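You operate a simulated robot arm through the tools that you are given. There is no shell and no other tool.

Carry out the task below with a simulated robot arm. There is one attempt and no reset: what you move stays moved.

## Task
Put things in order on the side bench top. At the end: the red block (marked "No. 3") stands on top of the brown tape roll; the grey new buffer stands where the filter stood; the filter from the side bench top stands where the red block stood; the small cup (marked "No. 6") from the side bench top stands on top of the grey sample (marked "No. 6"); whatever was shut is shut again. Leave all else as you found it, and nothing knocked over.

It is judged by the outcome, as a careful person would: the job done as asked, and still so three seconds after it is handed in. It fails if anything else is knocked over, pushed out of place, dropped, spilled or broken.

## Robot
A 6-joint arm with a two-finger gripper, fixed in place. Base frame: the origin is at the foot of the arm, x ahead of it, y to its left, z up; the work surface is at about z = 0. Lengths are in m, angles in degrees, forces in N, time in s.
With the tool pointing down near the work surface it reaches from about 0.24 to 0.62 m from the base axis. Its first joint turns from -66.0 to 66.0 degrees. Payload 1.37 kg.
The TCP is the grasp point between the finger pads, 0.022 m short of the fingertips. In the tool frame z runs along the fingers and y along their closing line. The gripper opens to 0.092 m. The gripper's body begins 0.065 m behind the TCP.
Orientation is told as [roll, pitch, yaw] about the base's x, y, z axes, in that order, counted from this pose: with the fingers straight down and closing along the base's y, the tool's x points along the base's -x, its y along +y and its z along -z.

## Interface
- The arm moves only by the tool send_rows. Its argument "series" is text: rows parted by semicolons, each of 7 numbers parted by spaces: the shift along the tool's x, y, z in m, then the turn, a rotation vector about the tool's x, y, z in degrees, then the gripper command, from -1 (fully open) to 1 (shut), values between in proportion. In form: tx ty tz wx wy wz hand; .... A call has 1 to 20 rows; each row shifts and turns the commanded pose from where the row before left it, along the tool's axes as they then stand. Rows are played at 5 a second. More than 0.05 m and 8.6 degrees between two rows, or a gripper value outside its range, and nothing of the call is played. A pose out of reach is approached as far as the arm can. The call stops where the force on the tool passes 40 N (or 10 N more than at its start, if that is more) or the arm is blocked; 0.2 s more then pass. The fingers move at their own pace and stop on an object; they squeeze with about 26 N. The grip force told is the motor's: it shows also when the fingers shut on nothing. Time passes only in rows, and 0.2 s behind the last, so rows that do not move let the fingers close. The reply holds the time, the measured pose of the TCP, the force on the tool along the base axes, the opening and the grip force, in the units named above and with some noise, with the torque about the TCP (base axes, N m) and any sound that the robot's microphone picked up.
- Cameras (640 x 400 px; columns grow to the right, rows downward): "scene" is fixed at [0.0442, -0.449, 0.5708]; the picture's right is [0.61, -0.79, 0.00], its down [-0.55, -0.42, -0.72] and it looks along [0.57, 0.44, -0.69] (base axes); focal length 346 px, centre (320, 200). "wrist" rides on the gripper at [0.071, 0.019, -0.102] in the tool frame; the picture's right is [-0.26, 0.97, 0.00], its down [-0.75, -0.20, -0.63] and it looks along [-0.60, -0.16, 0.78] (tool axes); focal length 280 px, centre (320, 200).
- camera(camera): a new picture of that camera. The clock stands still meanwhile.
- locate(camera, pixels): for up to 12 pixels [column, row] of the newest picture of that camera ("zoom" is the newest enlarged one), the place [x, y, z] in the base frame of the surface seen there, good to about 0.002 m. The clock stands still meanwhile.
- inspect(camera, box): a new picture of the part [left, top, right, bottom] of that camera's present view, enlarged. The clock stands still meanwhile.
- job_done(): hands the job in; it is judged then, once.

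Unless the task says otherwise, let go and move clear before handing in.

The tools are called after ">>>" as a command line: name --argument value ..., lists and objects as JSON in quotes. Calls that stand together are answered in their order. send_rows: Moves the arm, as the interface text tells. Its arguments: {"type":"object","properties":{"series":{"type":"string"}},"required":["series"]} The other tools are called the same way: camera (camera) takes a picture; locate (camera, pixels) gives the place of the surface under pixels of a picture; inspect (camera, box) takes an enlarged picture of a part of a camera's view; job_done () hands the job in.

At the start:

```text
clock: 0.0
ee_pos: [0.4417, -0.1416, 0.2879]
tcp_rot: [0.0, 0.1, 0.1]
contact_force: [1.1, 0.5, 0.2]
wrist_torque: [0.02, 0.0, 0.01]
grip_width: 0.092
gripper_force: 0.1
```

scene: 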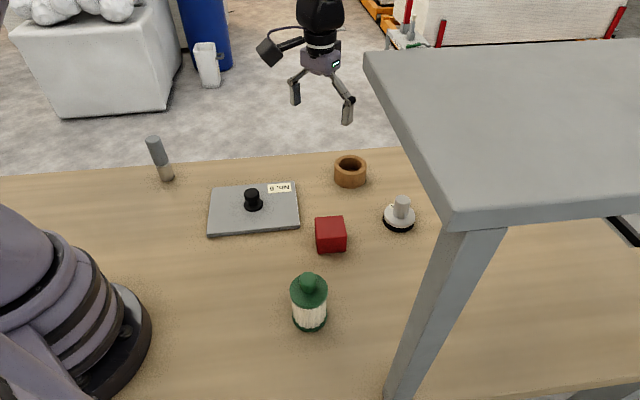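
wrist: 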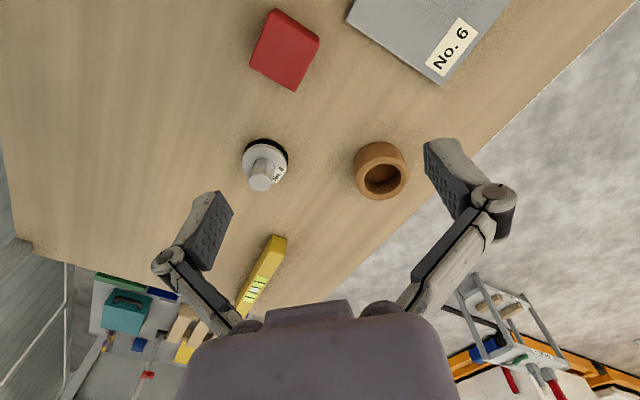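

The first pictures show a red block (scene 331,234), brown ring (350,171), small knobbed item (400,214), green bottle (309,300), grey plate with black knob marked No. 6 (253,208) and a grey/tan stick item (160,158). I'll look closer before moving.

>>> inspect --camera "scene" --box '[130, 120, 330, 245]'

>>> inspect --camera "scene" --box '[270, 140, 450, 252]'

>>> inspect --camera "scene" --box '[250, 220, 450, 345]'

>>> inspect --camera "wrist" --box '[200, 110, 440, 260]'

>>> inspect --camera "wrist" --box '[60, 220, 300, 370]'

```text
3.20 times, centred on (230, 182) of scene
```

zoom: 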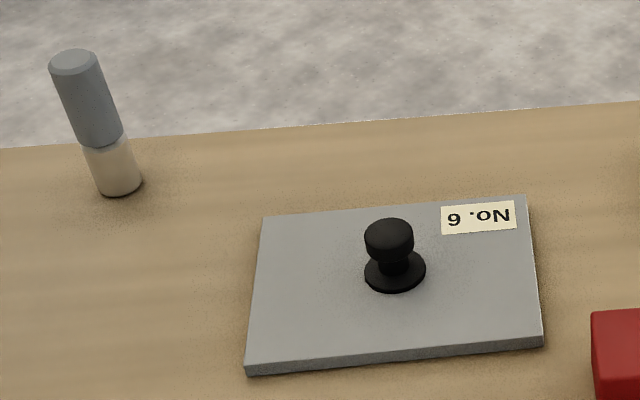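

```text
3.56 times, centred on (360, 196) of scene
```

zoom: 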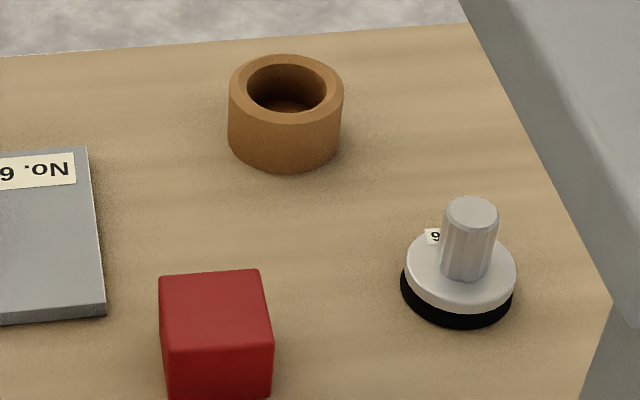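

```text
3.20 times, centred on (350, 282) of scene
```

zoom: 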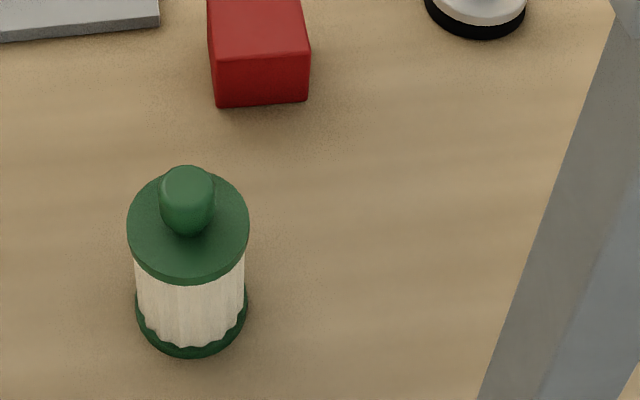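

```text
2.67 times, centred on (320, 185) of wrist
```

zoom: 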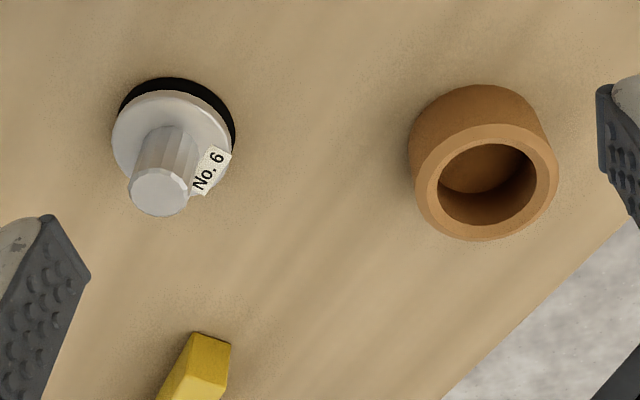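

```text
2.67 times, centred on (180, 295) of wrist
```

zoom: 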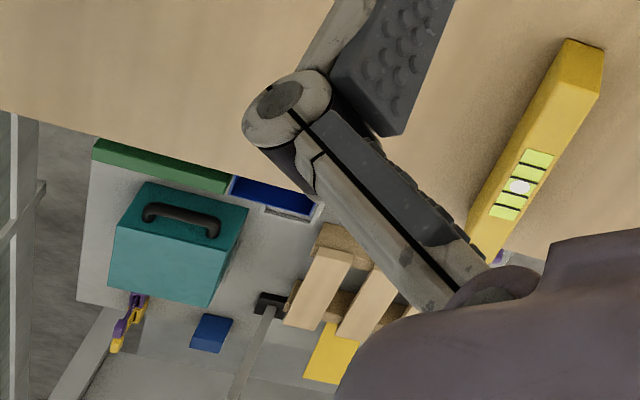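

The close views show labels "No. 6" on both the grey plate and the white/black knobbed item; there's also a yellow level under the raised shelf. I'll measure the positions of everything visible first.

>>> locate --camera "scene" --pixels '[[153, 138], [167, 178], [213, 187], [296, 183], [299, 228], [208, 235], [252, 191], [253, 206], [331, 222], [350, 160], [403, 201], [308, 280]]'

>>> locate --camera "wrist" --pixels '[[279, 240], [262, 180], [285, 45], [380, 180], [265, 270], [360, 160], [250, 305], [270, 155], [120, 310], [20, 240], [640, 10], [400, 20]]'

>>> locate --camera "scene" --pixels '[[318, 240], [346, 240], [316, 218], [344, 216], [320, 254], [346, 252], [400, 225], [386, 212], [370, 60], [450, 215], [400, 390], [630, 190]]'

```text
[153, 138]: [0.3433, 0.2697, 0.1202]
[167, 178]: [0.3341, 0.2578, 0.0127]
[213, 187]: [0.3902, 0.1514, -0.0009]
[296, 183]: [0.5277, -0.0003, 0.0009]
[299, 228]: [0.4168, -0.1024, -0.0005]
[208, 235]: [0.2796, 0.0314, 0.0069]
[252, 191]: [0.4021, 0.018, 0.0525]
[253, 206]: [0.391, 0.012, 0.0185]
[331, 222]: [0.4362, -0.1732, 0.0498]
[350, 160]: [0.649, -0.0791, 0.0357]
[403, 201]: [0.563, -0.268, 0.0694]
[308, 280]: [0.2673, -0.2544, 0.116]
```

```text
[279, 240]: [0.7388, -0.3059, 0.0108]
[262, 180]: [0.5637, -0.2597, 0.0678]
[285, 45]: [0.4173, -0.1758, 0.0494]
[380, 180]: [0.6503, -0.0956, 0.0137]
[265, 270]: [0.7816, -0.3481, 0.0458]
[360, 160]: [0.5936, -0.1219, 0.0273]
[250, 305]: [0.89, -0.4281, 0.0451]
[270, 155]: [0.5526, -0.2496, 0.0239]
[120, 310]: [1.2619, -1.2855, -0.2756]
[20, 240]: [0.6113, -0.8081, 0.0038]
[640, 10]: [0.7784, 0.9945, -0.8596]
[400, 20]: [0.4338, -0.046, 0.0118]
```

```text
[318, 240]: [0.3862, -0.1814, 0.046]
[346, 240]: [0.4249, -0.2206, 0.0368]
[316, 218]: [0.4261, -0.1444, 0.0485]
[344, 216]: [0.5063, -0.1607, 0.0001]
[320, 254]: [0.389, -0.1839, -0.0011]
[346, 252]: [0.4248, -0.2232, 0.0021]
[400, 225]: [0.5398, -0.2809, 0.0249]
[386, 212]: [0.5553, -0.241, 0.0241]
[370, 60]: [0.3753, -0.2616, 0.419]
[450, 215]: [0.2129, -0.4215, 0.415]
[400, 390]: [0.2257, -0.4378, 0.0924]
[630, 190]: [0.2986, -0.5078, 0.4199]
```

Positions are clear: block ~(0.42,-0.18), ring ~(0.62,-0.10), No. 6 knobbed item ~(0.56,-0.265), green bottle ~(0.27,-0.25), plate around (0.40,0.02), stick ~(0.33,0.26). I'll move the wrist camera to the left to look at the plate and stick from close up.

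>>> send_rows --series "0.028 0.038 0 0 0 0 -1; 0.028 0.038 0 0 0 0 -1; 0.028 0.038 0 0 0 0 -1; 0.028 0.038 0 0 0 0 -1; 0.028 0.038 0 0 0 0 -1; 0 0 0 0 0 0 -1"

>>> camera --camera "wrist"

>>> camera --camera "scene"

```text
clock: 1.4
ee_pos: [0.3029, 0.0468, 0.2875]
tcp_rot: [0.0, -0.1, 0.0]
contact_force: [0.2, -0.6, -0.1]
wrist_torque: [0.01, 0.01, 0.02]
grip_width: 0.092
gripper_force: 0.0
```

```text
taken
```

wrist: 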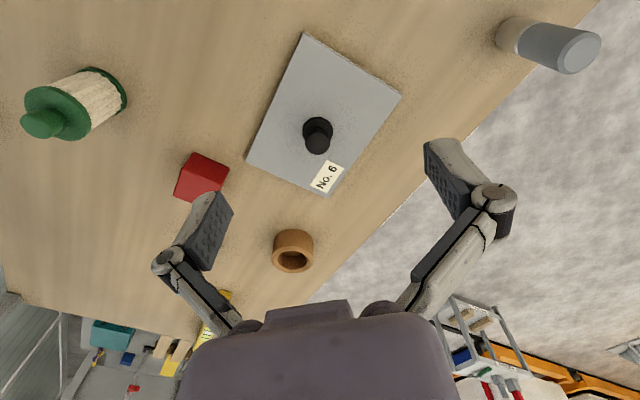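

```text
taken
```

scene: 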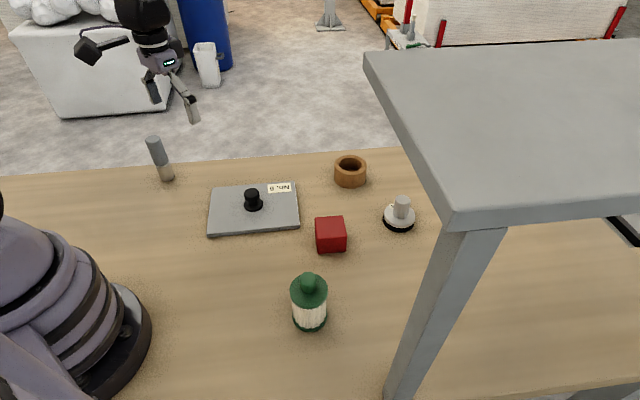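

The wrist view now shows the plate (325,115) with a No. 6 sticker, and the stick (548,45). I'll enlarge them to check for labels and seams.

>>> inspect --camera "wrist" --box '[460, 0, 640, 112]'

>>> inspect --camera "wrist" --box '[230, 20, 420, 200]'

>>> inspect --camera "wrist" --box '[0, 40, 240, 190]'

>>> inspect --camera "wrist" --box '[0, 280, 250, 400]'

```text
3.56 times, centred on (550, 56) of wrist
```

zoom: 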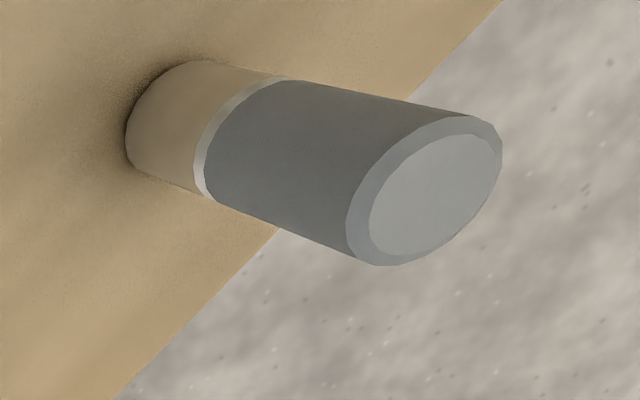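

```text
2.22 times, centred on (325, 110) of wrist
```

zoom: 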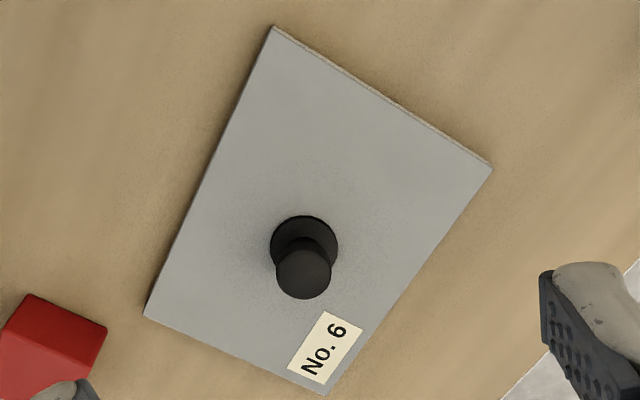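

```text
2.67 times, centred on (120, 115) of wrist
```

zoom: 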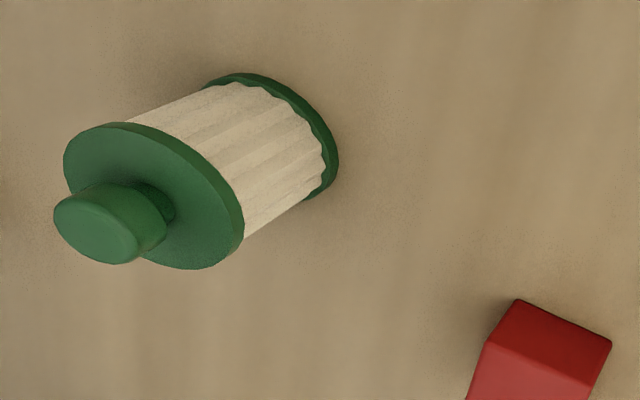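

```text
2.56 times, centred on (125, 340) of wrist
```

zoom: 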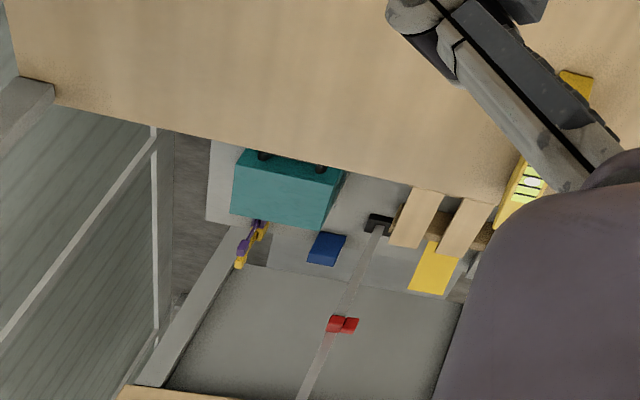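

The green pleated item (zoom 200,160) is evidently the filter; the stick has a plain grey cap and no sticker on this side. I'll turn the wrist camera toward -y to see what is under the raised shelf and on the hidden faces.

>>> send_rows --series "0 -0.048 0 0 0 0 -1; 0 -0.048 0 0 0 0 -1; 0 -0.048 0 0 0 0 -1; 0 0 0 0 0 8.3 -1; 0 0 0 0 0 8.3 -1; 0 0 0 0 0 8.3 -1; 0 0 0 0 0 8.3 -1; 0 0 0 0 0 8.3 -1; 0 0 0 0 0 8.3 -1; 0 0 0 0 0 0 -1"

>>> camera --camera "wrist"

>>> camera --camera "scene"

```text
clock: 3.6
ee_pos: [0.3024, -0.0955, 0.2888]
tcp_rot: [0.0, 0.0, -49.9]
contact_force: [0.4, 0.8, 0.0]
wrist_torque: [0.01, 0.03, 0.02]
grip_width: 0.0921
gripper_force: 0.0
```

```text
taken
```

wrist: 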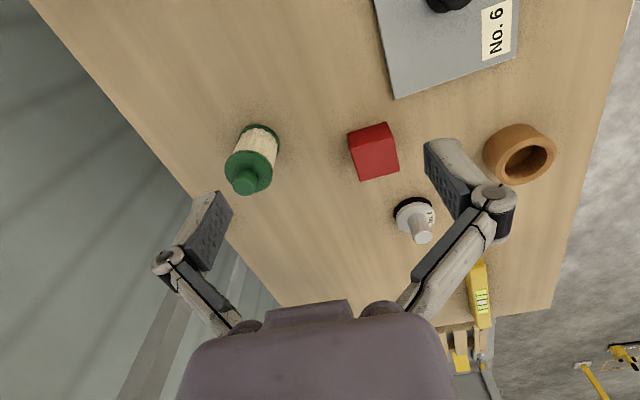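

```text
taken
```

scene: 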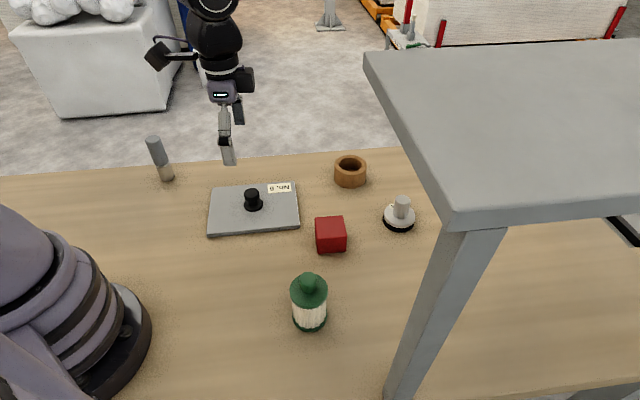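

This view (wrist) shows filter (252,160), red block (373,150), cup (414,220), ring (520,153), level (480,290), and no further containers, so the plate with knob is the likely lid. I'll measure the bench's edges and the plate corners.

>>> locate --camera "scene" --pixels '[[20, 177], [100, 171], [200, 164], [300, 158], [395, 151], [600, 383], [500, 396], [200, 390], [160, 250], [150, 200], [250, 340], [180, 300]]'

>>> inspect --camera "scene" --box '[195, 170, 315, 245]'

>>> inspect --camera "wrist" --box '[330, 100, 470, 250]'

```text
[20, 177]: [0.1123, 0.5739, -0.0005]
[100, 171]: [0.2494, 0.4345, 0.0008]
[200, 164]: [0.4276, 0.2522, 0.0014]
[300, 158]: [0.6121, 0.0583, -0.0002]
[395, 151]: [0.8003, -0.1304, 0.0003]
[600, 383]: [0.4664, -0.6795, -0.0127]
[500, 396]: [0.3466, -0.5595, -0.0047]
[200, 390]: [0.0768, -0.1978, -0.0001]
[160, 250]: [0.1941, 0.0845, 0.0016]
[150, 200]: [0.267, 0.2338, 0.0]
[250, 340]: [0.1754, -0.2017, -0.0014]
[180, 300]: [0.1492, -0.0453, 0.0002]
```

```text
5.33 times, centred on (255, 208) of scene
```

zoom: 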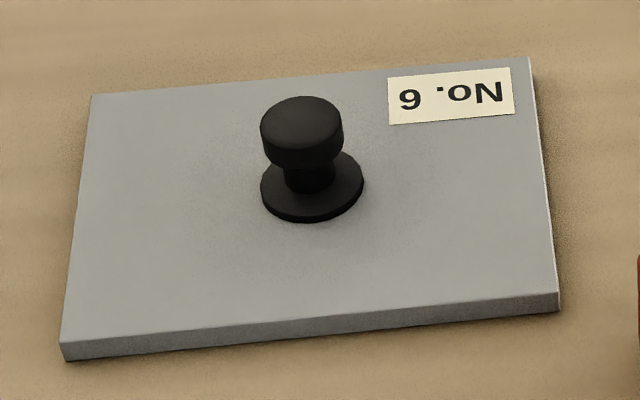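

```text
2.67 times, centred on (400, 175) of wrist
```

zoom: 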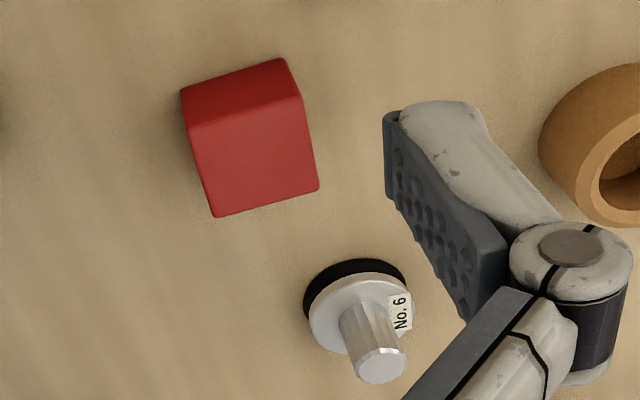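

The bench is a strip rotated 45° (edges near x+y = -0.21 and 0.68), and the plate looks like a lift-off lid centred near (0.40,0.02). I'll take an enlarged view of the ring, cup and block to fix their centres.

>>> inspect --camera "scene" --box '[325, 145, 425, 245]'

```text
4.00 times, centred on (375, 195) of scene
```

zoom: 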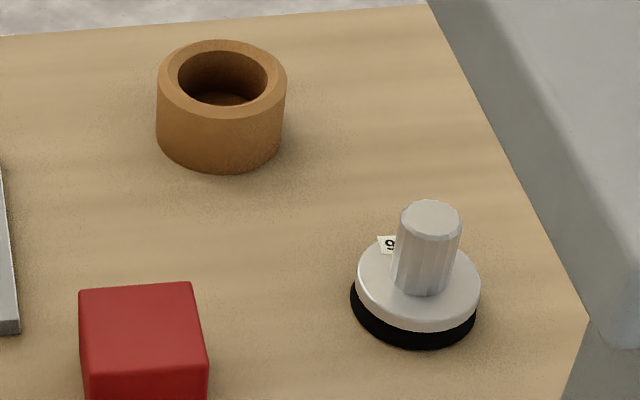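

>>> locate --camera "zoom" --pixels '[[167, 78], [277, 78], [222, 45], [222, 109], [222, 100], [222, 165], [430, 215], [418, 310], [366, 275], [472, 275], [410, 340], [425, 285]]'

>>> locate --camera "scene" --pixels '[[316, 219], [343, 217], [318, 236], [345, 234], [309, 275], [309, 293], [293, 290], [326, 290], [310, 325], [253, 190], [246, 192], [260, 192]]'

```text
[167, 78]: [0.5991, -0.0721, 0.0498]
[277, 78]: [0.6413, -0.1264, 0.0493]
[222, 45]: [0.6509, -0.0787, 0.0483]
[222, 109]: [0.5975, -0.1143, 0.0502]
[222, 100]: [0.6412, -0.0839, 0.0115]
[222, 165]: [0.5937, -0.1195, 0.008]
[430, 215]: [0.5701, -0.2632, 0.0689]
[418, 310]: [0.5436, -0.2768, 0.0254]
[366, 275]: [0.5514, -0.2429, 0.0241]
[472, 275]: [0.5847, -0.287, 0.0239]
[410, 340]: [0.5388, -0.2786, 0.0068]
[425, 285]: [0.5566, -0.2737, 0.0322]
```

```text
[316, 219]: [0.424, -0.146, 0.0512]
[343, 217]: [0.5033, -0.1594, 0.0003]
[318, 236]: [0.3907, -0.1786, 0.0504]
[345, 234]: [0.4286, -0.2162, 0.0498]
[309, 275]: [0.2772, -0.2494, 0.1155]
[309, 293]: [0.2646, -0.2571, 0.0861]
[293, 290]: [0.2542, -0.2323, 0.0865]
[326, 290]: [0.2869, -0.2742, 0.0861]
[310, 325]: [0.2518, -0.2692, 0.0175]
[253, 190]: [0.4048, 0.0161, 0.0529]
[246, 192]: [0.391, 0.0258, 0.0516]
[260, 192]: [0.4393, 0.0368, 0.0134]
```

Centres measured: ring (0.622,-0.098) top z 0.05; cup (0.568,-0.265); block (0.427,-0.181) top 0.05; filter (0.272,-0.252) knob top 0.116; lid knob about (0.401,0.019) top 0.053. I'll go above the lid's knob with yaw -45 and check the alignment.

>>> send_rows --series "0 0 0 0 0 -4.8 -1; 0.003 0.038 0 0 0 0 -1; 0.003 0.038 0 0 0 0 -1; 0.003 0.038 0 0 0 0 -1; 0.0023 0.0367 0 0 0 0 -1; 0 0 0.045 0 0 0 -1; 0 0 0.045 0 0 0 -1; 0 0 0.045 0 0 0 -1; 0 0 0.033 0 0 0 -1; 0 0 0 0 0 0 -1"

>>> camera --camera "wrist"

>>> camera --camera "scene"

```text
clock: 5.8
ee_pos: [0.4001, 0.0183, 0.1197]
tcp_rot: [0.0, -0.1, -45.0]
contact_force: [0.0, -1.9, 0.3]
wrist_torque: [-0.03, 0.0, -0.02]
grip_width: 0.0919
gripper_force: 0.0
```

```text
taken
```

wrist: 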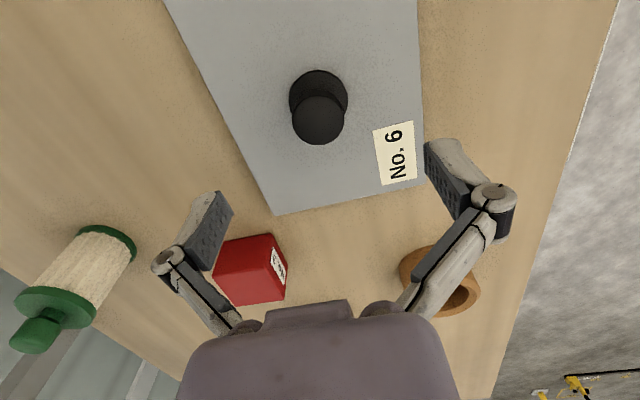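

```text
taken
```

scene: 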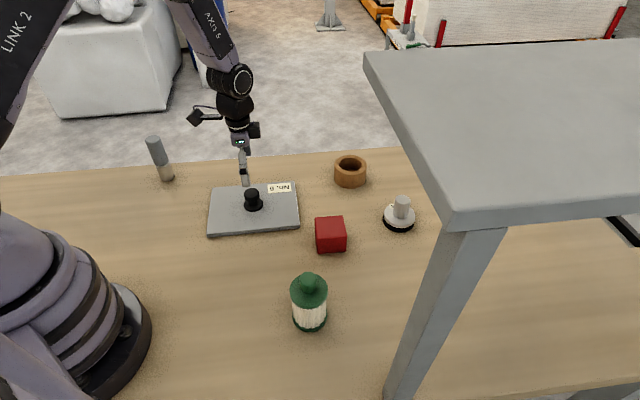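

The wrist view shows the lid knob at (318,110), roughly centred between the fingers, and the red block's No. 3 sticker at (278,262). I'll measure the knob's top to refine.

>>> locate --camera "wrist" --pixels '[[318, 122], [297, 122], [340, 122], [318, 140], [318, 100], [318, 75], [290, 150], [395, 165], [420, 190], [275, 212], [278, 262], [250, 270]]'

>>> inspect --camera "wrist" --box '[260, 40, 380, 170]'

```text
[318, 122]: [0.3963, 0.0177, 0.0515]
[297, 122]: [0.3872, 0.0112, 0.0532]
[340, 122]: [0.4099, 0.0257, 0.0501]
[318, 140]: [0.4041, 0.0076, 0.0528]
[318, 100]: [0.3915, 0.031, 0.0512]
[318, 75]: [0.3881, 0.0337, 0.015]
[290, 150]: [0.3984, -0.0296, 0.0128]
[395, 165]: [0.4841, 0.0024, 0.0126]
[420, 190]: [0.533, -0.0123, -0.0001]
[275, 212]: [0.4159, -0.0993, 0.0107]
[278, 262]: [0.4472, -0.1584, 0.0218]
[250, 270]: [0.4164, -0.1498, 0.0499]
```

```text
3.08 times, centred on (320, 105) of wrist
```

zoom: 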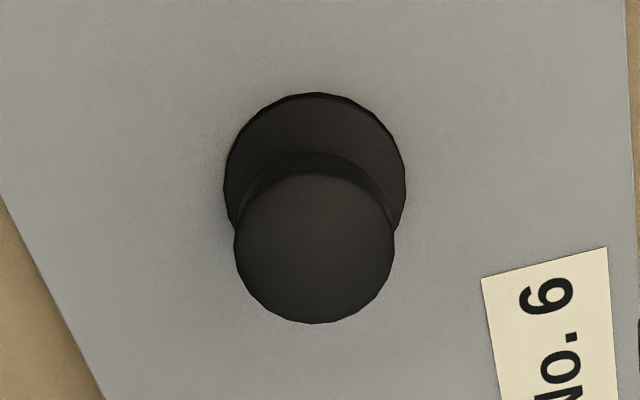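

The knob's centre is about (0.398,0.018), within 2 mm of the TCP. I'll lower to z≈0.045, close on the knob head, and lift a little to feel the weight.

>>> send_rows --series "0 0 0.04 0 0 0 -1; 0 0 0.035 0 0 0 -1; 0 0 0 0 0 0 -1; 0 0 0 0 0 0 1; 0 0 0 0 0 0 1; 0 0 0 0 0 0 1; 0 0 0 0 0 0 1; 0 0 0 0 0 0 1; 0 0 0 0 0 0 1"

```text
clock: 7.8
ee_pos: [0.402, 0.0182, 0.0448]
tcp_rot: [-0.1, -0.1, -45.1]
contact_force: [-2.4, -0.1, 5.7]
wrist_torque: [-0.03, 0.04, 0.01]
grip_width: 0.0318
gripper_force: 25.4
```

The fingers closed on the knob at 0.032 m with 25 N. I'll lift gently by 2 cm and watch the forces.

>>> send_rows --series "0 0 -0.005 0 0 0 1; 0 0 -0.005 0 0 0 1; 0 0 -0.01 0 0 0 1; 0 0 -0.01 0 0 0 1; 0 0 0 0 0 0 1"

>>> camera --camera "scene"

```text
clock: 9.0
ee_pos: [0.4014, 0.0182, 0.0768]
tcp_rot: [0.0, -0.1, -45.0]
contact_force: [-0.5, 0.1, -2.9]
wrist_torque: [-0.02, -0.01, 0.03]
grip_width: 0.032
gripper_force: 25.9
```

```text
taken
```

scene: 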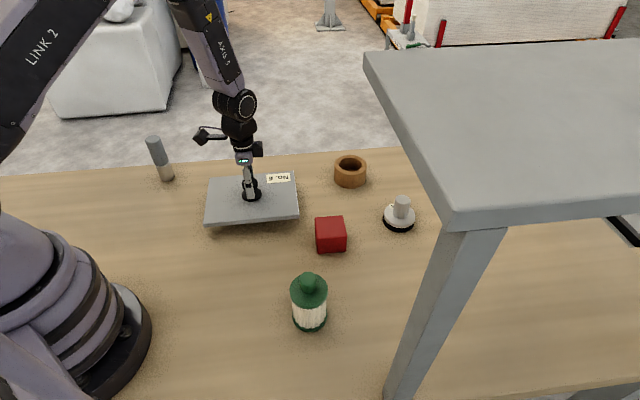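

The lid lifts freely (about 3 N). I'll lift higher to see what is below it.

>>> send_rows --series "0 0 -0.03 0 0 0 1; 0 0 -0.03 0 0 0 1; 0 0 -0.03 0 0 0 1; 0 0 -0.03 0 0 0 1; 0 0 -0.02 0 0 0 1; 0 0 0 0 0 0 1"

>>> camera --camera "scene"

```text
clock: 10.4
ee_pos: [0.4024, 0.0182, 0.2167]
tcp_rot: [0.0, 0.0, -45.0]
contact_force: [0.2, -0.4, -3.0]
wrist_torque: [0.0, -0.04, 0.0]
grip_width: 0.032
gripper_force: 26.4
```

```text
taken
```

scene: 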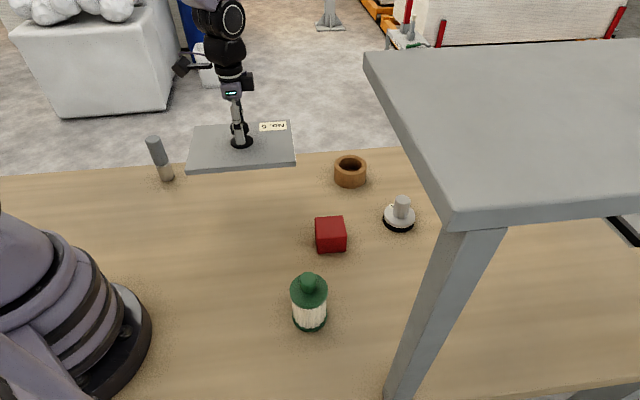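

With the plate lifted, the bench below (scene ~255,210) looks like plain wood with no recess. I'll enlarge the spot to be sure before setting the plate back.

>>> inspect --camera "scene" --box '[170, 110, 330, 260]'

>>> locate --camera "scene" --pixels '[[255, 210], [230, 200], [280, 195], [230, 225], [285, 220], [255, 185], [189, 170], [295, 163], [287, 123], [197, 126], [250, 165], [220, 171]]'

>>> camera --camera "wrist"

```text
2.67 times, centred on (250, 185) of scene
```

zoom: 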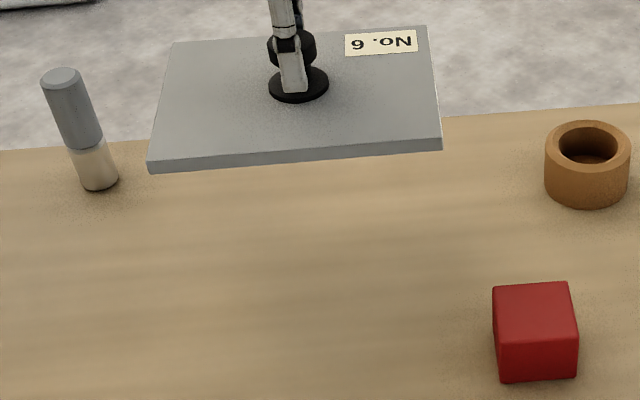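

```text
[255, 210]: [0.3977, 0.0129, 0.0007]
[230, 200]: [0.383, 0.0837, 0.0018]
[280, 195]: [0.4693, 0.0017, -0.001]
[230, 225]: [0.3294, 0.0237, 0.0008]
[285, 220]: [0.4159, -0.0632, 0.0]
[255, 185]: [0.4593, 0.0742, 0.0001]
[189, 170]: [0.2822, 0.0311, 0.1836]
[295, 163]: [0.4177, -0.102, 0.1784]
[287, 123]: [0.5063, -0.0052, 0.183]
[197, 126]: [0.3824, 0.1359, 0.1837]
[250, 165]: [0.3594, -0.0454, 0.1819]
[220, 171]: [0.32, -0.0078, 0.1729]
```

```text
taken
```

wrist: 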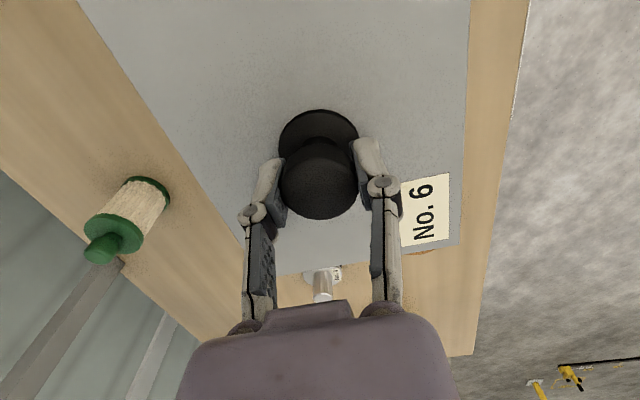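

There's no recess under the plate (all points read z≈0), so it isn't a lid: it is the grey No. 6 sample plate itself. I'll set it straight back down where it was.

>>> send_rows --series "0 0 0.03 0 0 0 1; 0 0 0.03 0 0 0 1; 0 0 0.03 0 0 0 1; 0 0 0.03 0 0 0 1; 0 0 0.03 0 0 0 1; 0 0 0.01 0 0 0 1; 0 0 0.005 0 0 0 1; 0 0 0.003 0 0 0 1; 0 0 0.001 0 0 0 1; 0 0 0.001 0 0 0 1; 0 0 0 0 0 0 1"

>>> camera --camera "scene"

```text
clock: 12.8
ee_pos: [0.4022, 0.0185, 0.0465]
tcp_rot: [-0.1, 0.0, -44.9]
contact_force: [-0.8, 1.7, 1.5]
wrist_torque: [0.02, 0.03, -0.02]
grip_width: 0.0321
gripper_force: 26.0
```

```text
taken
```

scene: 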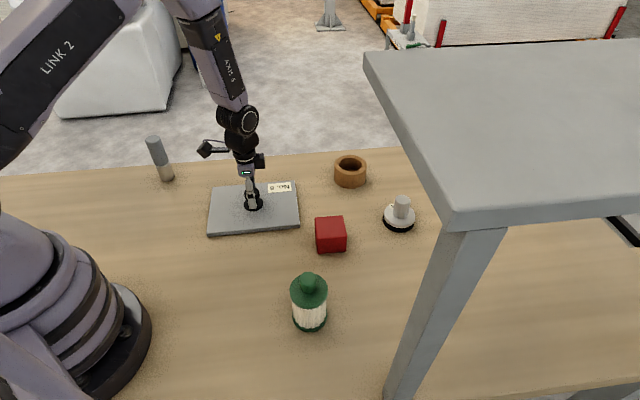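

The plate is back on the bench at the same pixels (208-299, 183-236), with light contact felt. I'll release the knob and rise, then look at the hidden side of the stick.

>>> send_rows --series "0 0 0.001 0 0 0 1; 0 0 0 0 0 0 0.2; 0 0 0 0 0 0 -0.4; 0 0 0 0 0 0 -1; 0 0 0 0 0 0 -1; 0 0 0 0 0 0 -1; 0 0 -0.02 0 0 0 -1; 0 0 -0.045 0 0 0 -1; 0 0 -0.045 0 0 0 -1; 0 0 -0.045 0 0 0 -1; 0 0 -0.045 0 0 0 -1; 0 0 0 0 0 0 -1"

>>> camera --camera "scene"

>>> inspect --camera "scene" --box '[195, 170, 315, 245]'

```text
clock: 15.4
ee_pos: [0.3999, 0.0187, 0.2442]
tcp_rot: [0.1, -0.1, -45.0]
contact_force: [0.5, -0.8, -0.5]
wrist_torque: [0.0, 0.02, 0.0]
grip_width: 0.0921
gripper_force: 0.0
```

```text
taken
```

scene: 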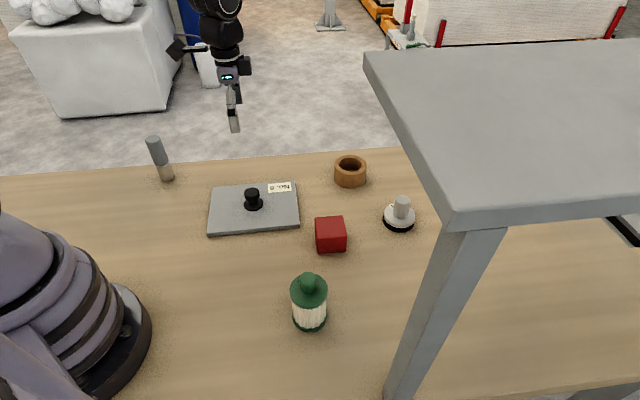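

```text
5.33 times, centred on (255, 208) of scene
```

zoom: 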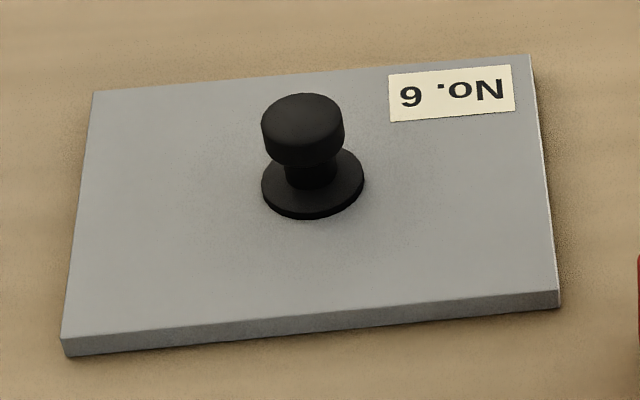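

The plate is back within about 1 mm of its original pixels. Next I'll test whether the arm can reach the tape roll with the tool straight down (empty gripper, staying above z 0.10).

>>> send_rows --series "-0.04 0.0124 0 0 0 0 -1; -0.04 0.0124 0 0 0 0 -1; -0.04 0.0124 0 0 0 0 -1; -0.04 0.0124 0 0 0 0 -1; -0.04 0.0124 0 0 0 0 -1; -0.0396 0.0125 0 0 0 0 -1; 0 0 0.04 0 0 0 -1; 0 0 0.04 0 0 0 -1; 0 0 0.044 0 0 0 -1; 0 0 0 0 0 0 -1; 0 0 0 0 0 0 -1"

>>> camera --camera "wrist"

>>> camera --camera "scene"

```text
clock: 17.8
ee_pos: [0.6238, -0.0977, 0.1199]
tcp_rot: [0.0, 0.0, -45.0]
contact_force: [0.0, -0.3, -0.2]
wrist_torque: [0.0, 0.0, 0.02]
grip_width: 0.0919
gripper_force: 0.0
```

```text
taken
```

wrist: 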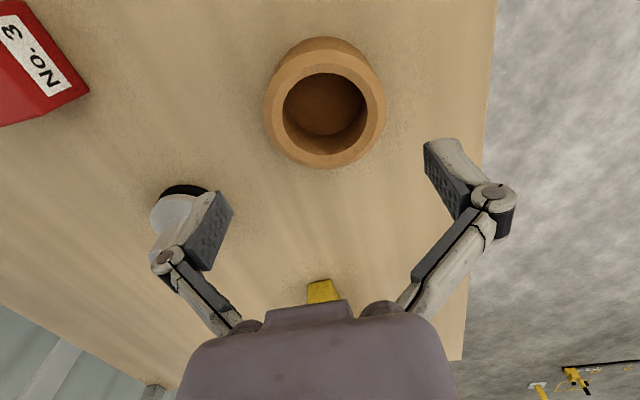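

```text
taken
```

scene: 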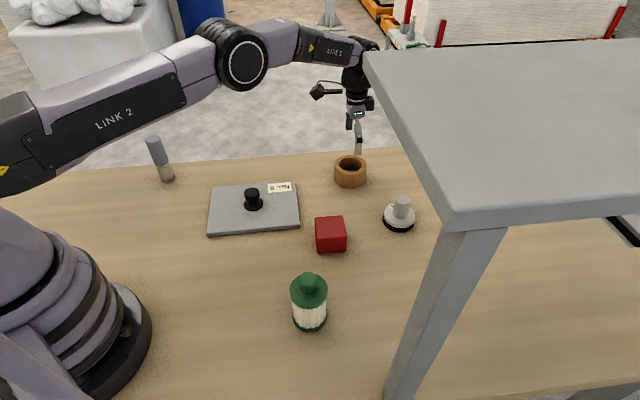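

The arm reaches over the tape roll straight down (0.624,-0.098). I'll refine the ring's centre from this closer wrist view and measure the raised shelf's edge, since the forearm passes near it when reaching the cup.

>>> locate --camera "wrist" --pixels '[[275, 108], [376, 108], [324, 60], [324, 160], [325, 100], [290, 70], [360, 145], [320, 290], [322, 40], [180, 215], [80, 70], [30, 110]]'

>>> locate --camera "scene" --pixels '[[368, 56], [380, 52], [385, 85], [400, 115], [425, 165], [445, 210], [446, 225], [410, 152], [372, 75], [450, 49], [560, 44], [470, 280]]'

```text
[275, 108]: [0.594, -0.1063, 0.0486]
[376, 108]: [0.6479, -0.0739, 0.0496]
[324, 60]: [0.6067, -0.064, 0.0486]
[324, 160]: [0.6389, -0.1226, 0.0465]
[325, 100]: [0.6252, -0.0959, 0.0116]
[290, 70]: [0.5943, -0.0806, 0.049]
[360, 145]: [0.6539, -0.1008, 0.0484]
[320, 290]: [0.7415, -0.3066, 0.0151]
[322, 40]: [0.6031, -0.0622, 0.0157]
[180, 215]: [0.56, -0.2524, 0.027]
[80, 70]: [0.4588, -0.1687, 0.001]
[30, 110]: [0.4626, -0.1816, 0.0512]
```

```text
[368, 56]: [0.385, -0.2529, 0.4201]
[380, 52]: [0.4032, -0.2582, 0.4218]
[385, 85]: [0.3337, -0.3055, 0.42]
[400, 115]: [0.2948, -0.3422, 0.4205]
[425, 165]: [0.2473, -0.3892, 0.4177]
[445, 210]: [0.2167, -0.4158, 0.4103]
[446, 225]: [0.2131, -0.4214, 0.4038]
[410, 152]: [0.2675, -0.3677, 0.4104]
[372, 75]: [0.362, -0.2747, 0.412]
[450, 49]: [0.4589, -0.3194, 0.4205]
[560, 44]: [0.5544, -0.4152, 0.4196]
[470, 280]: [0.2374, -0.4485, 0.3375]
```

Ring centre ≈ (0.622,-0.095), rim z≈0.049, outer radius ≈0.038. The shelf's near corner is at about (0.391,-0.249) with top z 0.42, so I'll measure where the forearm lies in this pose to judge clearance for reaching the cup.

>>> locate --camera "scene" --pixels '[[270, 40], [300, 45], [330, 48], [350, 55], [330, 38], [330, 60], [350, 80], [358, 110], [240, 60], [180, 90], [300, 28], [300, 62]]'

>>> inspect --camera "scene" --box '[200, 0, 400, 170]'

```text
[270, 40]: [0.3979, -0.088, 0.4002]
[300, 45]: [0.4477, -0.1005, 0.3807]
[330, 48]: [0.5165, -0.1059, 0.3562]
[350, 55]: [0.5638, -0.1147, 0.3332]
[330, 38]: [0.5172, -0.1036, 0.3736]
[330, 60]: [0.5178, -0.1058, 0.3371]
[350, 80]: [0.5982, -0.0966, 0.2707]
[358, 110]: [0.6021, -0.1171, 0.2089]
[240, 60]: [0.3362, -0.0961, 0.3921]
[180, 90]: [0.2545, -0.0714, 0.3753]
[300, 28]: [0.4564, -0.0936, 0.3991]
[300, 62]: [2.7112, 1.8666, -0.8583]
```

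```text
2.35 times, centred on (300, 85) of scene
```

zoom: 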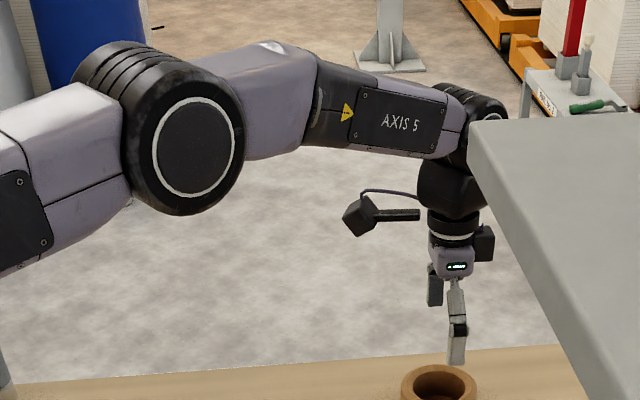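

Forearm side clearance to the shelf corner works out to about 3 cm when reaching the cup, which is acceptable at low height. Now I'll start with the red block: move over (0.426,-0.181) at z≈0.15 and check alignment.

>>> send_rows --series "0 0 -0.03 0 0 0 -1; 0.0162 -0.0397 0 0 0 0 -1; 0.0162 -0.0397 0 0 0 0 -1; 0.0162 -0.0397 0 0 0 0 -1; 0.0162 -0.0397 0 0 0 0 -1; 0.016 -0.0397 0 0 0 0 -1; 0 0 0.03 0 0 0 -1; 0 0 0 0 0 0 -1"

>>> camera --camera "wrist"

>>> camera --camera "scene"

```text
clock: 19.6
ee_pos: [0.4265, -0.1799, 0.1218]
tcp_rot: [-0.1, 0.0, -45.0]
contact_force: [-0.1, 0.0, -0.4]
wrist_torque: [-0.03, -0.01, 0.02]
grip_width: 0.0921
gripper_force: 0.0
```

```text
taken
```

wrist: 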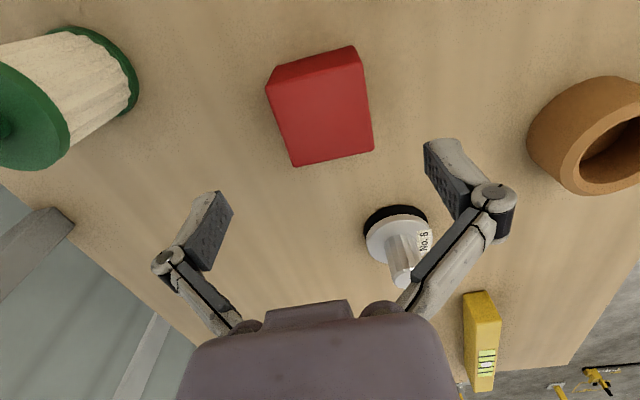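

```text
taken
```

scene: 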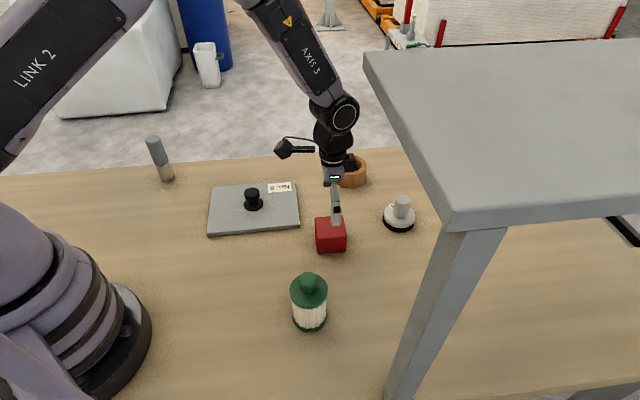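

The block (wrist 322,115) is between the fingers. I'll measure its top corners for final alignment.

>>> locate --camera "wrist" --pixels '[[272, 92], [358, 68], [370, 147], [295, 161], [320, 115], [395, 240], [400, 275], [385, 225], [60, 30], [330, 55], [110, 60], [60, 140]]'

```text
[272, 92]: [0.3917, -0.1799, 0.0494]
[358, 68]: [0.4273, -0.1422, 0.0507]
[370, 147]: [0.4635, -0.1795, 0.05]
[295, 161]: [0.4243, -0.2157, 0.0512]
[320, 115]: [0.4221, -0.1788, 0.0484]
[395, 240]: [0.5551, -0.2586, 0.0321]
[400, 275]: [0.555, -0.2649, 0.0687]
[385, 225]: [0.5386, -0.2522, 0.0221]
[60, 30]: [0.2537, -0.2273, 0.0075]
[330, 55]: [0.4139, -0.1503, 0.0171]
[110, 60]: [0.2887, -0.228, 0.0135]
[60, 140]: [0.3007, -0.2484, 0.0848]
```

Block centre (0.427,-0.179), 50 mm wide, aligned with the -45° yaw. I'll lower to z≈0.035 and close.

>>> send_rows --series "0 0 0.045 0 0 0 -1; 0 0 0.041 0 0 0 -1; 0 0 0 0 0 0 -1; 0 0 0 0 0 0 1; 0 0 0 0 0 0 1; 0 0 0 0 0 0 1; 0 0 0 0 0 0 1; 0 0 0 0 0 0 1"

```text
clock: 21.4
ee_pos: [0.4258, -0.1819, 0.0347]
tcp_rot: [0.2, -0.1, -44.9]
contact_force: [1.5, 0.9, 3.4]
wrist_torque: [0.01, -0.06, -0.02]
grip_width: 0.0596
gripper_force: 25.8
```

The grip holds at 0.06 m. I'll lift by 10 cm and carry the block over the tape roll at (0.622,-0.095).

>>> send_rows --series "0 0 -0.02 0 0 0 1; 0 0 -0.04 0 0 0 1; 0 0 -0.04 0 0 0 1; -0.0155 0.04 0 0 0 0 1; -0.0155 0.04 0 0 0 0 1; -0.0155 0.04 0 0 0 0 1; -0.0155 0.04 0 0 0 0 1; -0.0153 0.04 0 0 0 0 1; 0 0 0 0 0 0 1"

>>> camera --camera "wrist"

>>> camera --camera "scene"

```text
clock: 23.4
ee_pos: [0.6215, -0.095, 0.1337]
tcp_rot: [-0.2, 0.2, -45.0]
contact_force: [1.0, -0.6, -1.9]
wrist_torque: [-0.02, -0.01, -0.02]
grip_width: 0.0594
gripper_force: 26.0
```

```text
taken
```

wrist: 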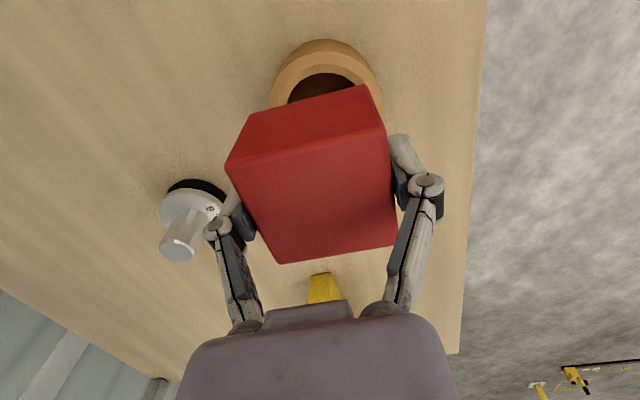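

```text
taken
```

scene: 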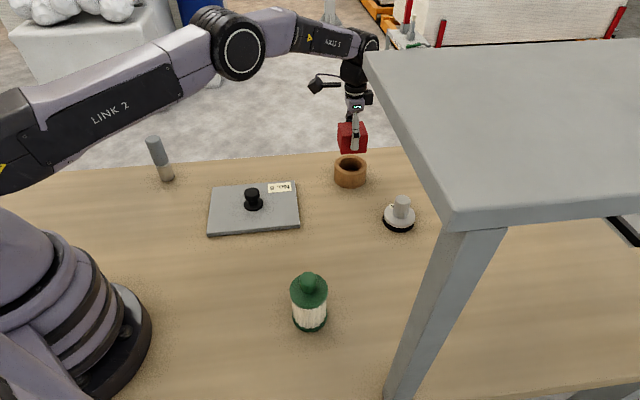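

The block is over the roll. I'll check where its top face centre lies compared with the roll's centre before lowering.

>>> locate --camera "wrist" --pixels '[[234, 168], [380, 128], [392, 240], [279, 258], [320, 200], [290, 75], [370, 75], [325, 48]]'

>>> inspect --camera "scene" --box '[310, 80, 400, 200]'

```text
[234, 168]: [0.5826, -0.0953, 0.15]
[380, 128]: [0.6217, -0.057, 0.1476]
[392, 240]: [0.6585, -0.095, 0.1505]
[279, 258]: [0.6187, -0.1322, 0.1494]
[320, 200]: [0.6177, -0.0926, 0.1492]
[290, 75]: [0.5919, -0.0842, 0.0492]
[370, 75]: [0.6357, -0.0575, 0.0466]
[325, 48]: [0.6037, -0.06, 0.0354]
```

```text
3.33 times, centred on (355, 140) of scene
```

zoom: 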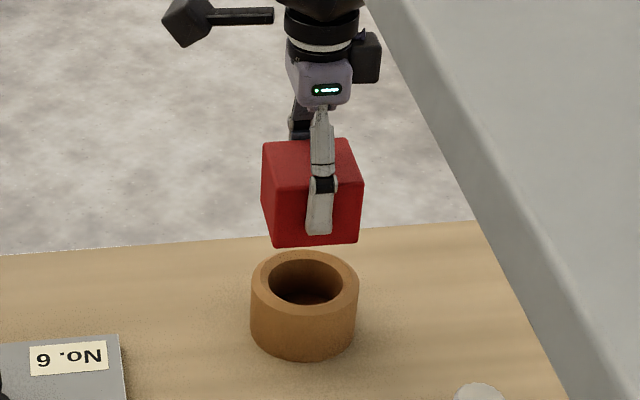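

Block centre (0.620,-0.095) is within 2 mm of the ring centre. I'll lower it slowly to just above the rim, then the last millimetres in small steps.

>>> send_rows --series "-0.0011 0.0011 0.02 0 0 0 1; 0 0 0.015 0 0 0 1; 0 0 0.008 0 0 0 1; 0 0 0.002 0 0 0 1; 0 0 0.001 0 0 0 1; 0 0 0.001 0 0 0 1; 0 0 0.001 0 0 0 1; 0 0 0 0 0 0 1"

```text
clock: 25.2
ee_pos: [0.6237, -0.0945, 0.0861]
tcp_rot: [0.0, 0.0, -45.0]
contact_force: [-1.0, 0.5, -1.0]
wrist_torque: [0.01, 0.03, 0.0]
grip_width: 0.0597
gripper_force: 25.5
```

>>> send_rows --series "0 0 0.001 0 0 0 1; 0 0 0.001 0 0 0 1; 0 0 0 0 0 0 1"

>>> inspect --camera "scene" --box '[310, 80, 400, 200]'

```text
clock: 26.0
ee_pos: [0.624, -0.0959, 0.0841]
tcp_rot: [0.0, -0.1, -45.0]
contact_force: [-0.3, 0.2, -1.7]
wrist_torque: [-0.02, -0.01, 0.03]
grip_width: 0.0594
gripper_force: 25.9
```

```text
3.33 times, centred on (355, 140) of scene
```

zoom: 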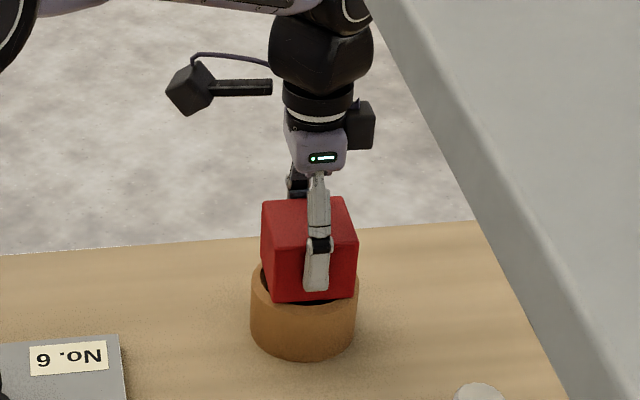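

The force still shows the full weight (-1.7 N), so the block isn't quite seated. I'll continue in 1 mm steps.

>>> send_rows --series "0 0 0.001 0 0 0 1; 0 0 0.001 0 0 0 1; 0 0 0 0 0 0 1"

```text
clock: 26.8
ee_pos: [0.6227, -0.0954, 0.0823]
tcp_rot: [0.0, -0.1, -45.0]
contact_force: [0.0, 0.1, -1.0]
wrist_torque: [0.0, 0.01, -0.01]
grip_width: 0.0594
gripper_force: 25.7
```

>>> send_rows --series "0 0 0.001 0 0 0 1; 0 0 0 0 0 0 1"

>>> inspect --camera "scene" --box '[325, 110, 385, 190]'

```text
clock: 27.4
ee_pos: [0.6236, -0.0951, 0.0815]
tcp_rot: [0.0, 0.0, -45.0]
contact_force: [-0.6, -0.1, -1.9]
wrist_torque: [-0.02, -0.03, -0.03]
grip_width: 0.0594
gripper_force: 26.5
```

```text
5.00 times, centred on (355, 150) of scene
```

zoom: 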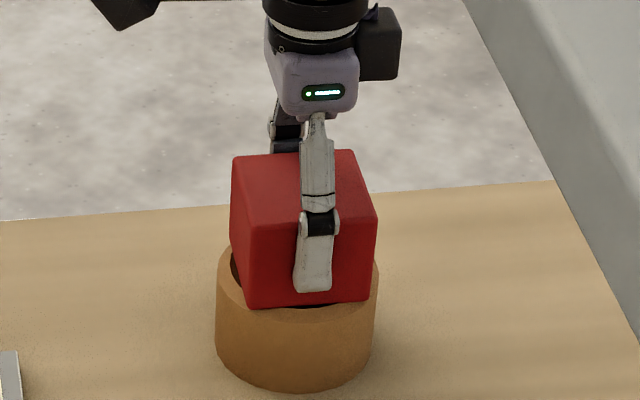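

>>> locate --camera "zoom" --pixels '[[270, 180], [350, 200], [250, 200], [260, 300], [350, 296], [350, 320], [228, 280], [370, 290], [240, 265]]'

>>> send_rows --series "0 0 0.001 0 0 0 1; 0 0 0 0 0 0 1"

```text
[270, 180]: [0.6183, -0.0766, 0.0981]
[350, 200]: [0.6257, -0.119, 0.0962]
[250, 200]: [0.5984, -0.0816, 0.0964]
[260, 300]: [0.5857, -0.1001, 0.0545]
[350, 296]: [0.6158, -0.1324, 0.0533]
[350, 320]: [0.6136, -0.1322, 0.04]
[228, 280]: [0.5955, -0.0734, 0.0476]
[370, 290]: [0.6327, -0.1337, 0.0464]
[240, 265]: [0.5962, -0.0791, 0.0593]
```

```text
clock: 28.0
ee_pos: [0.6242, -0.0942, 0.0807]
tcp_rot: [0.0, 0.0, -44.9]
contact_force: [-0.3, -0.1, -0.8]
wrist_torque: [-0.02, -0.02, -0.02]
grip_width: 0.0593
gripper_force: 26.2
```

>>> send_rows --series "0 0 0.001 0 0 0 1; 0 0 0 0 0 0 1; 0 0 0 0 0 0 1"

```text
clock: 28.8
ee_pos: [0.6236, -0.0957, 0.0785]
tcp_rot: [-0.1, 0.0, -45.0]
contact_force: [-0.3, -0.6, -1.3]
wrist_torque: [-0.02, 0.02, 0.02]
grip_width: 0.0597
gripper_force: 26.2
```

>>> camera --camera "wrist"

>>> inspect --camera "scene" --box '[325, 125, 385, 190]'

```text
taken
```

wrist: 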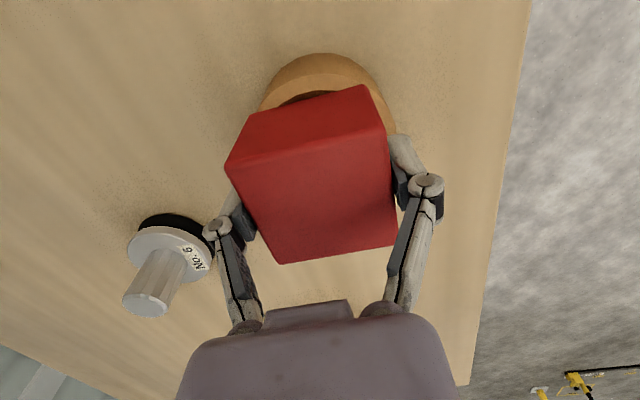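

```text
6.15 times, centred on (355, 158) of scene
```

zoom: 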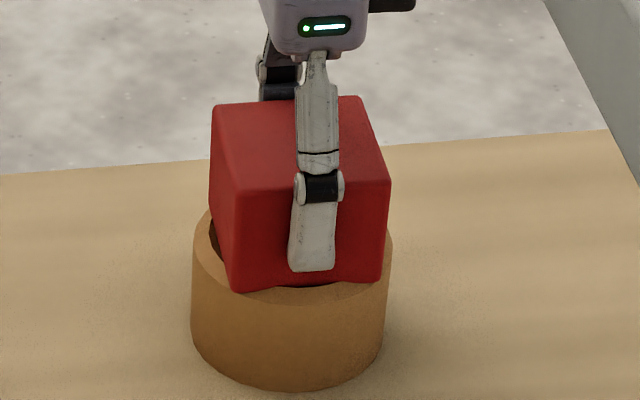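

>>> locate --camera "wrist" --pixels '[[234, 168], [380, 128], [392, 240], [279, 258], [320, 200], [270, 90], [380, 85], [322, 65], [300, 80]]'

>>> locate --camera "zoom" --pixels '[[250, 150], [360, 165], [235, 285], [375, 275], [205, 250], [310, 300], [388, 275], [300, 285], [205, 230]]'

```text
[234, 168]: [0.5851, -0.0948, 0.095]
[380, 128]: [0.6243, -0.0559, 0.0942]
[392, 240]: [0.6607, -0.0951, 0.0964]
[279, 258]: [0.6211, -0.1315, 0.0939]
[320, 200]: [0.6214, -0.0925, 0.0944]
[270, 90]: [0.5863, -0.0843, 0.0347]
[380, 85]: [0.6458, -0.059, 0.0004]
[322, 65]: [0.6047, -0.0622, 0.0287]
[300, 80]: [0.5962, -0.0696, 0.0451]
```

```text
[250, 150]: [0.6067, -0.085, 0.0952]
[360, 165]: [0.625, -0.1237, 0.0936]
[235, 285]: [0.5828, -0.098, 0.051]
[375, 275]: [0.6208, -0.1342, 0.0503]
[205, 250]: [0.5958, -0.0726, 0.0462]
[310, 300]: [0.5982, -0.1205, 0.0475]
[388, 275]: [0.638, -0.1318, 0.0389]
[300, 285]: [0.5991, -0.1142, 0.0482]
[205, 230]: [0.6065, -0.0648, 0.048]
```

The block's bottom edge (zoom 235,285) reads z≈0.050 against the rim's ≈0.0475, so a small gap of 1–3 mm remains. I'll continue down in 1 mm steps while watching the force.

>>> send_rows --series "0 0 0.001 0 0 0 1; 0 0 0 0 0 0 1; 0 0 0 0 0 0 1"

```text
clock: 29.6
ee_pos: [0.6228, -0.0955, 0.0792]
tcp_rot: [0.0, -0.1, -45.1]
contact_force: [-0.6, -0.5, 2.9]
wrist_torque: [-0.05, -0.02, -0.02]
grip_width: 0.0593
gripper_force: 25.5
```

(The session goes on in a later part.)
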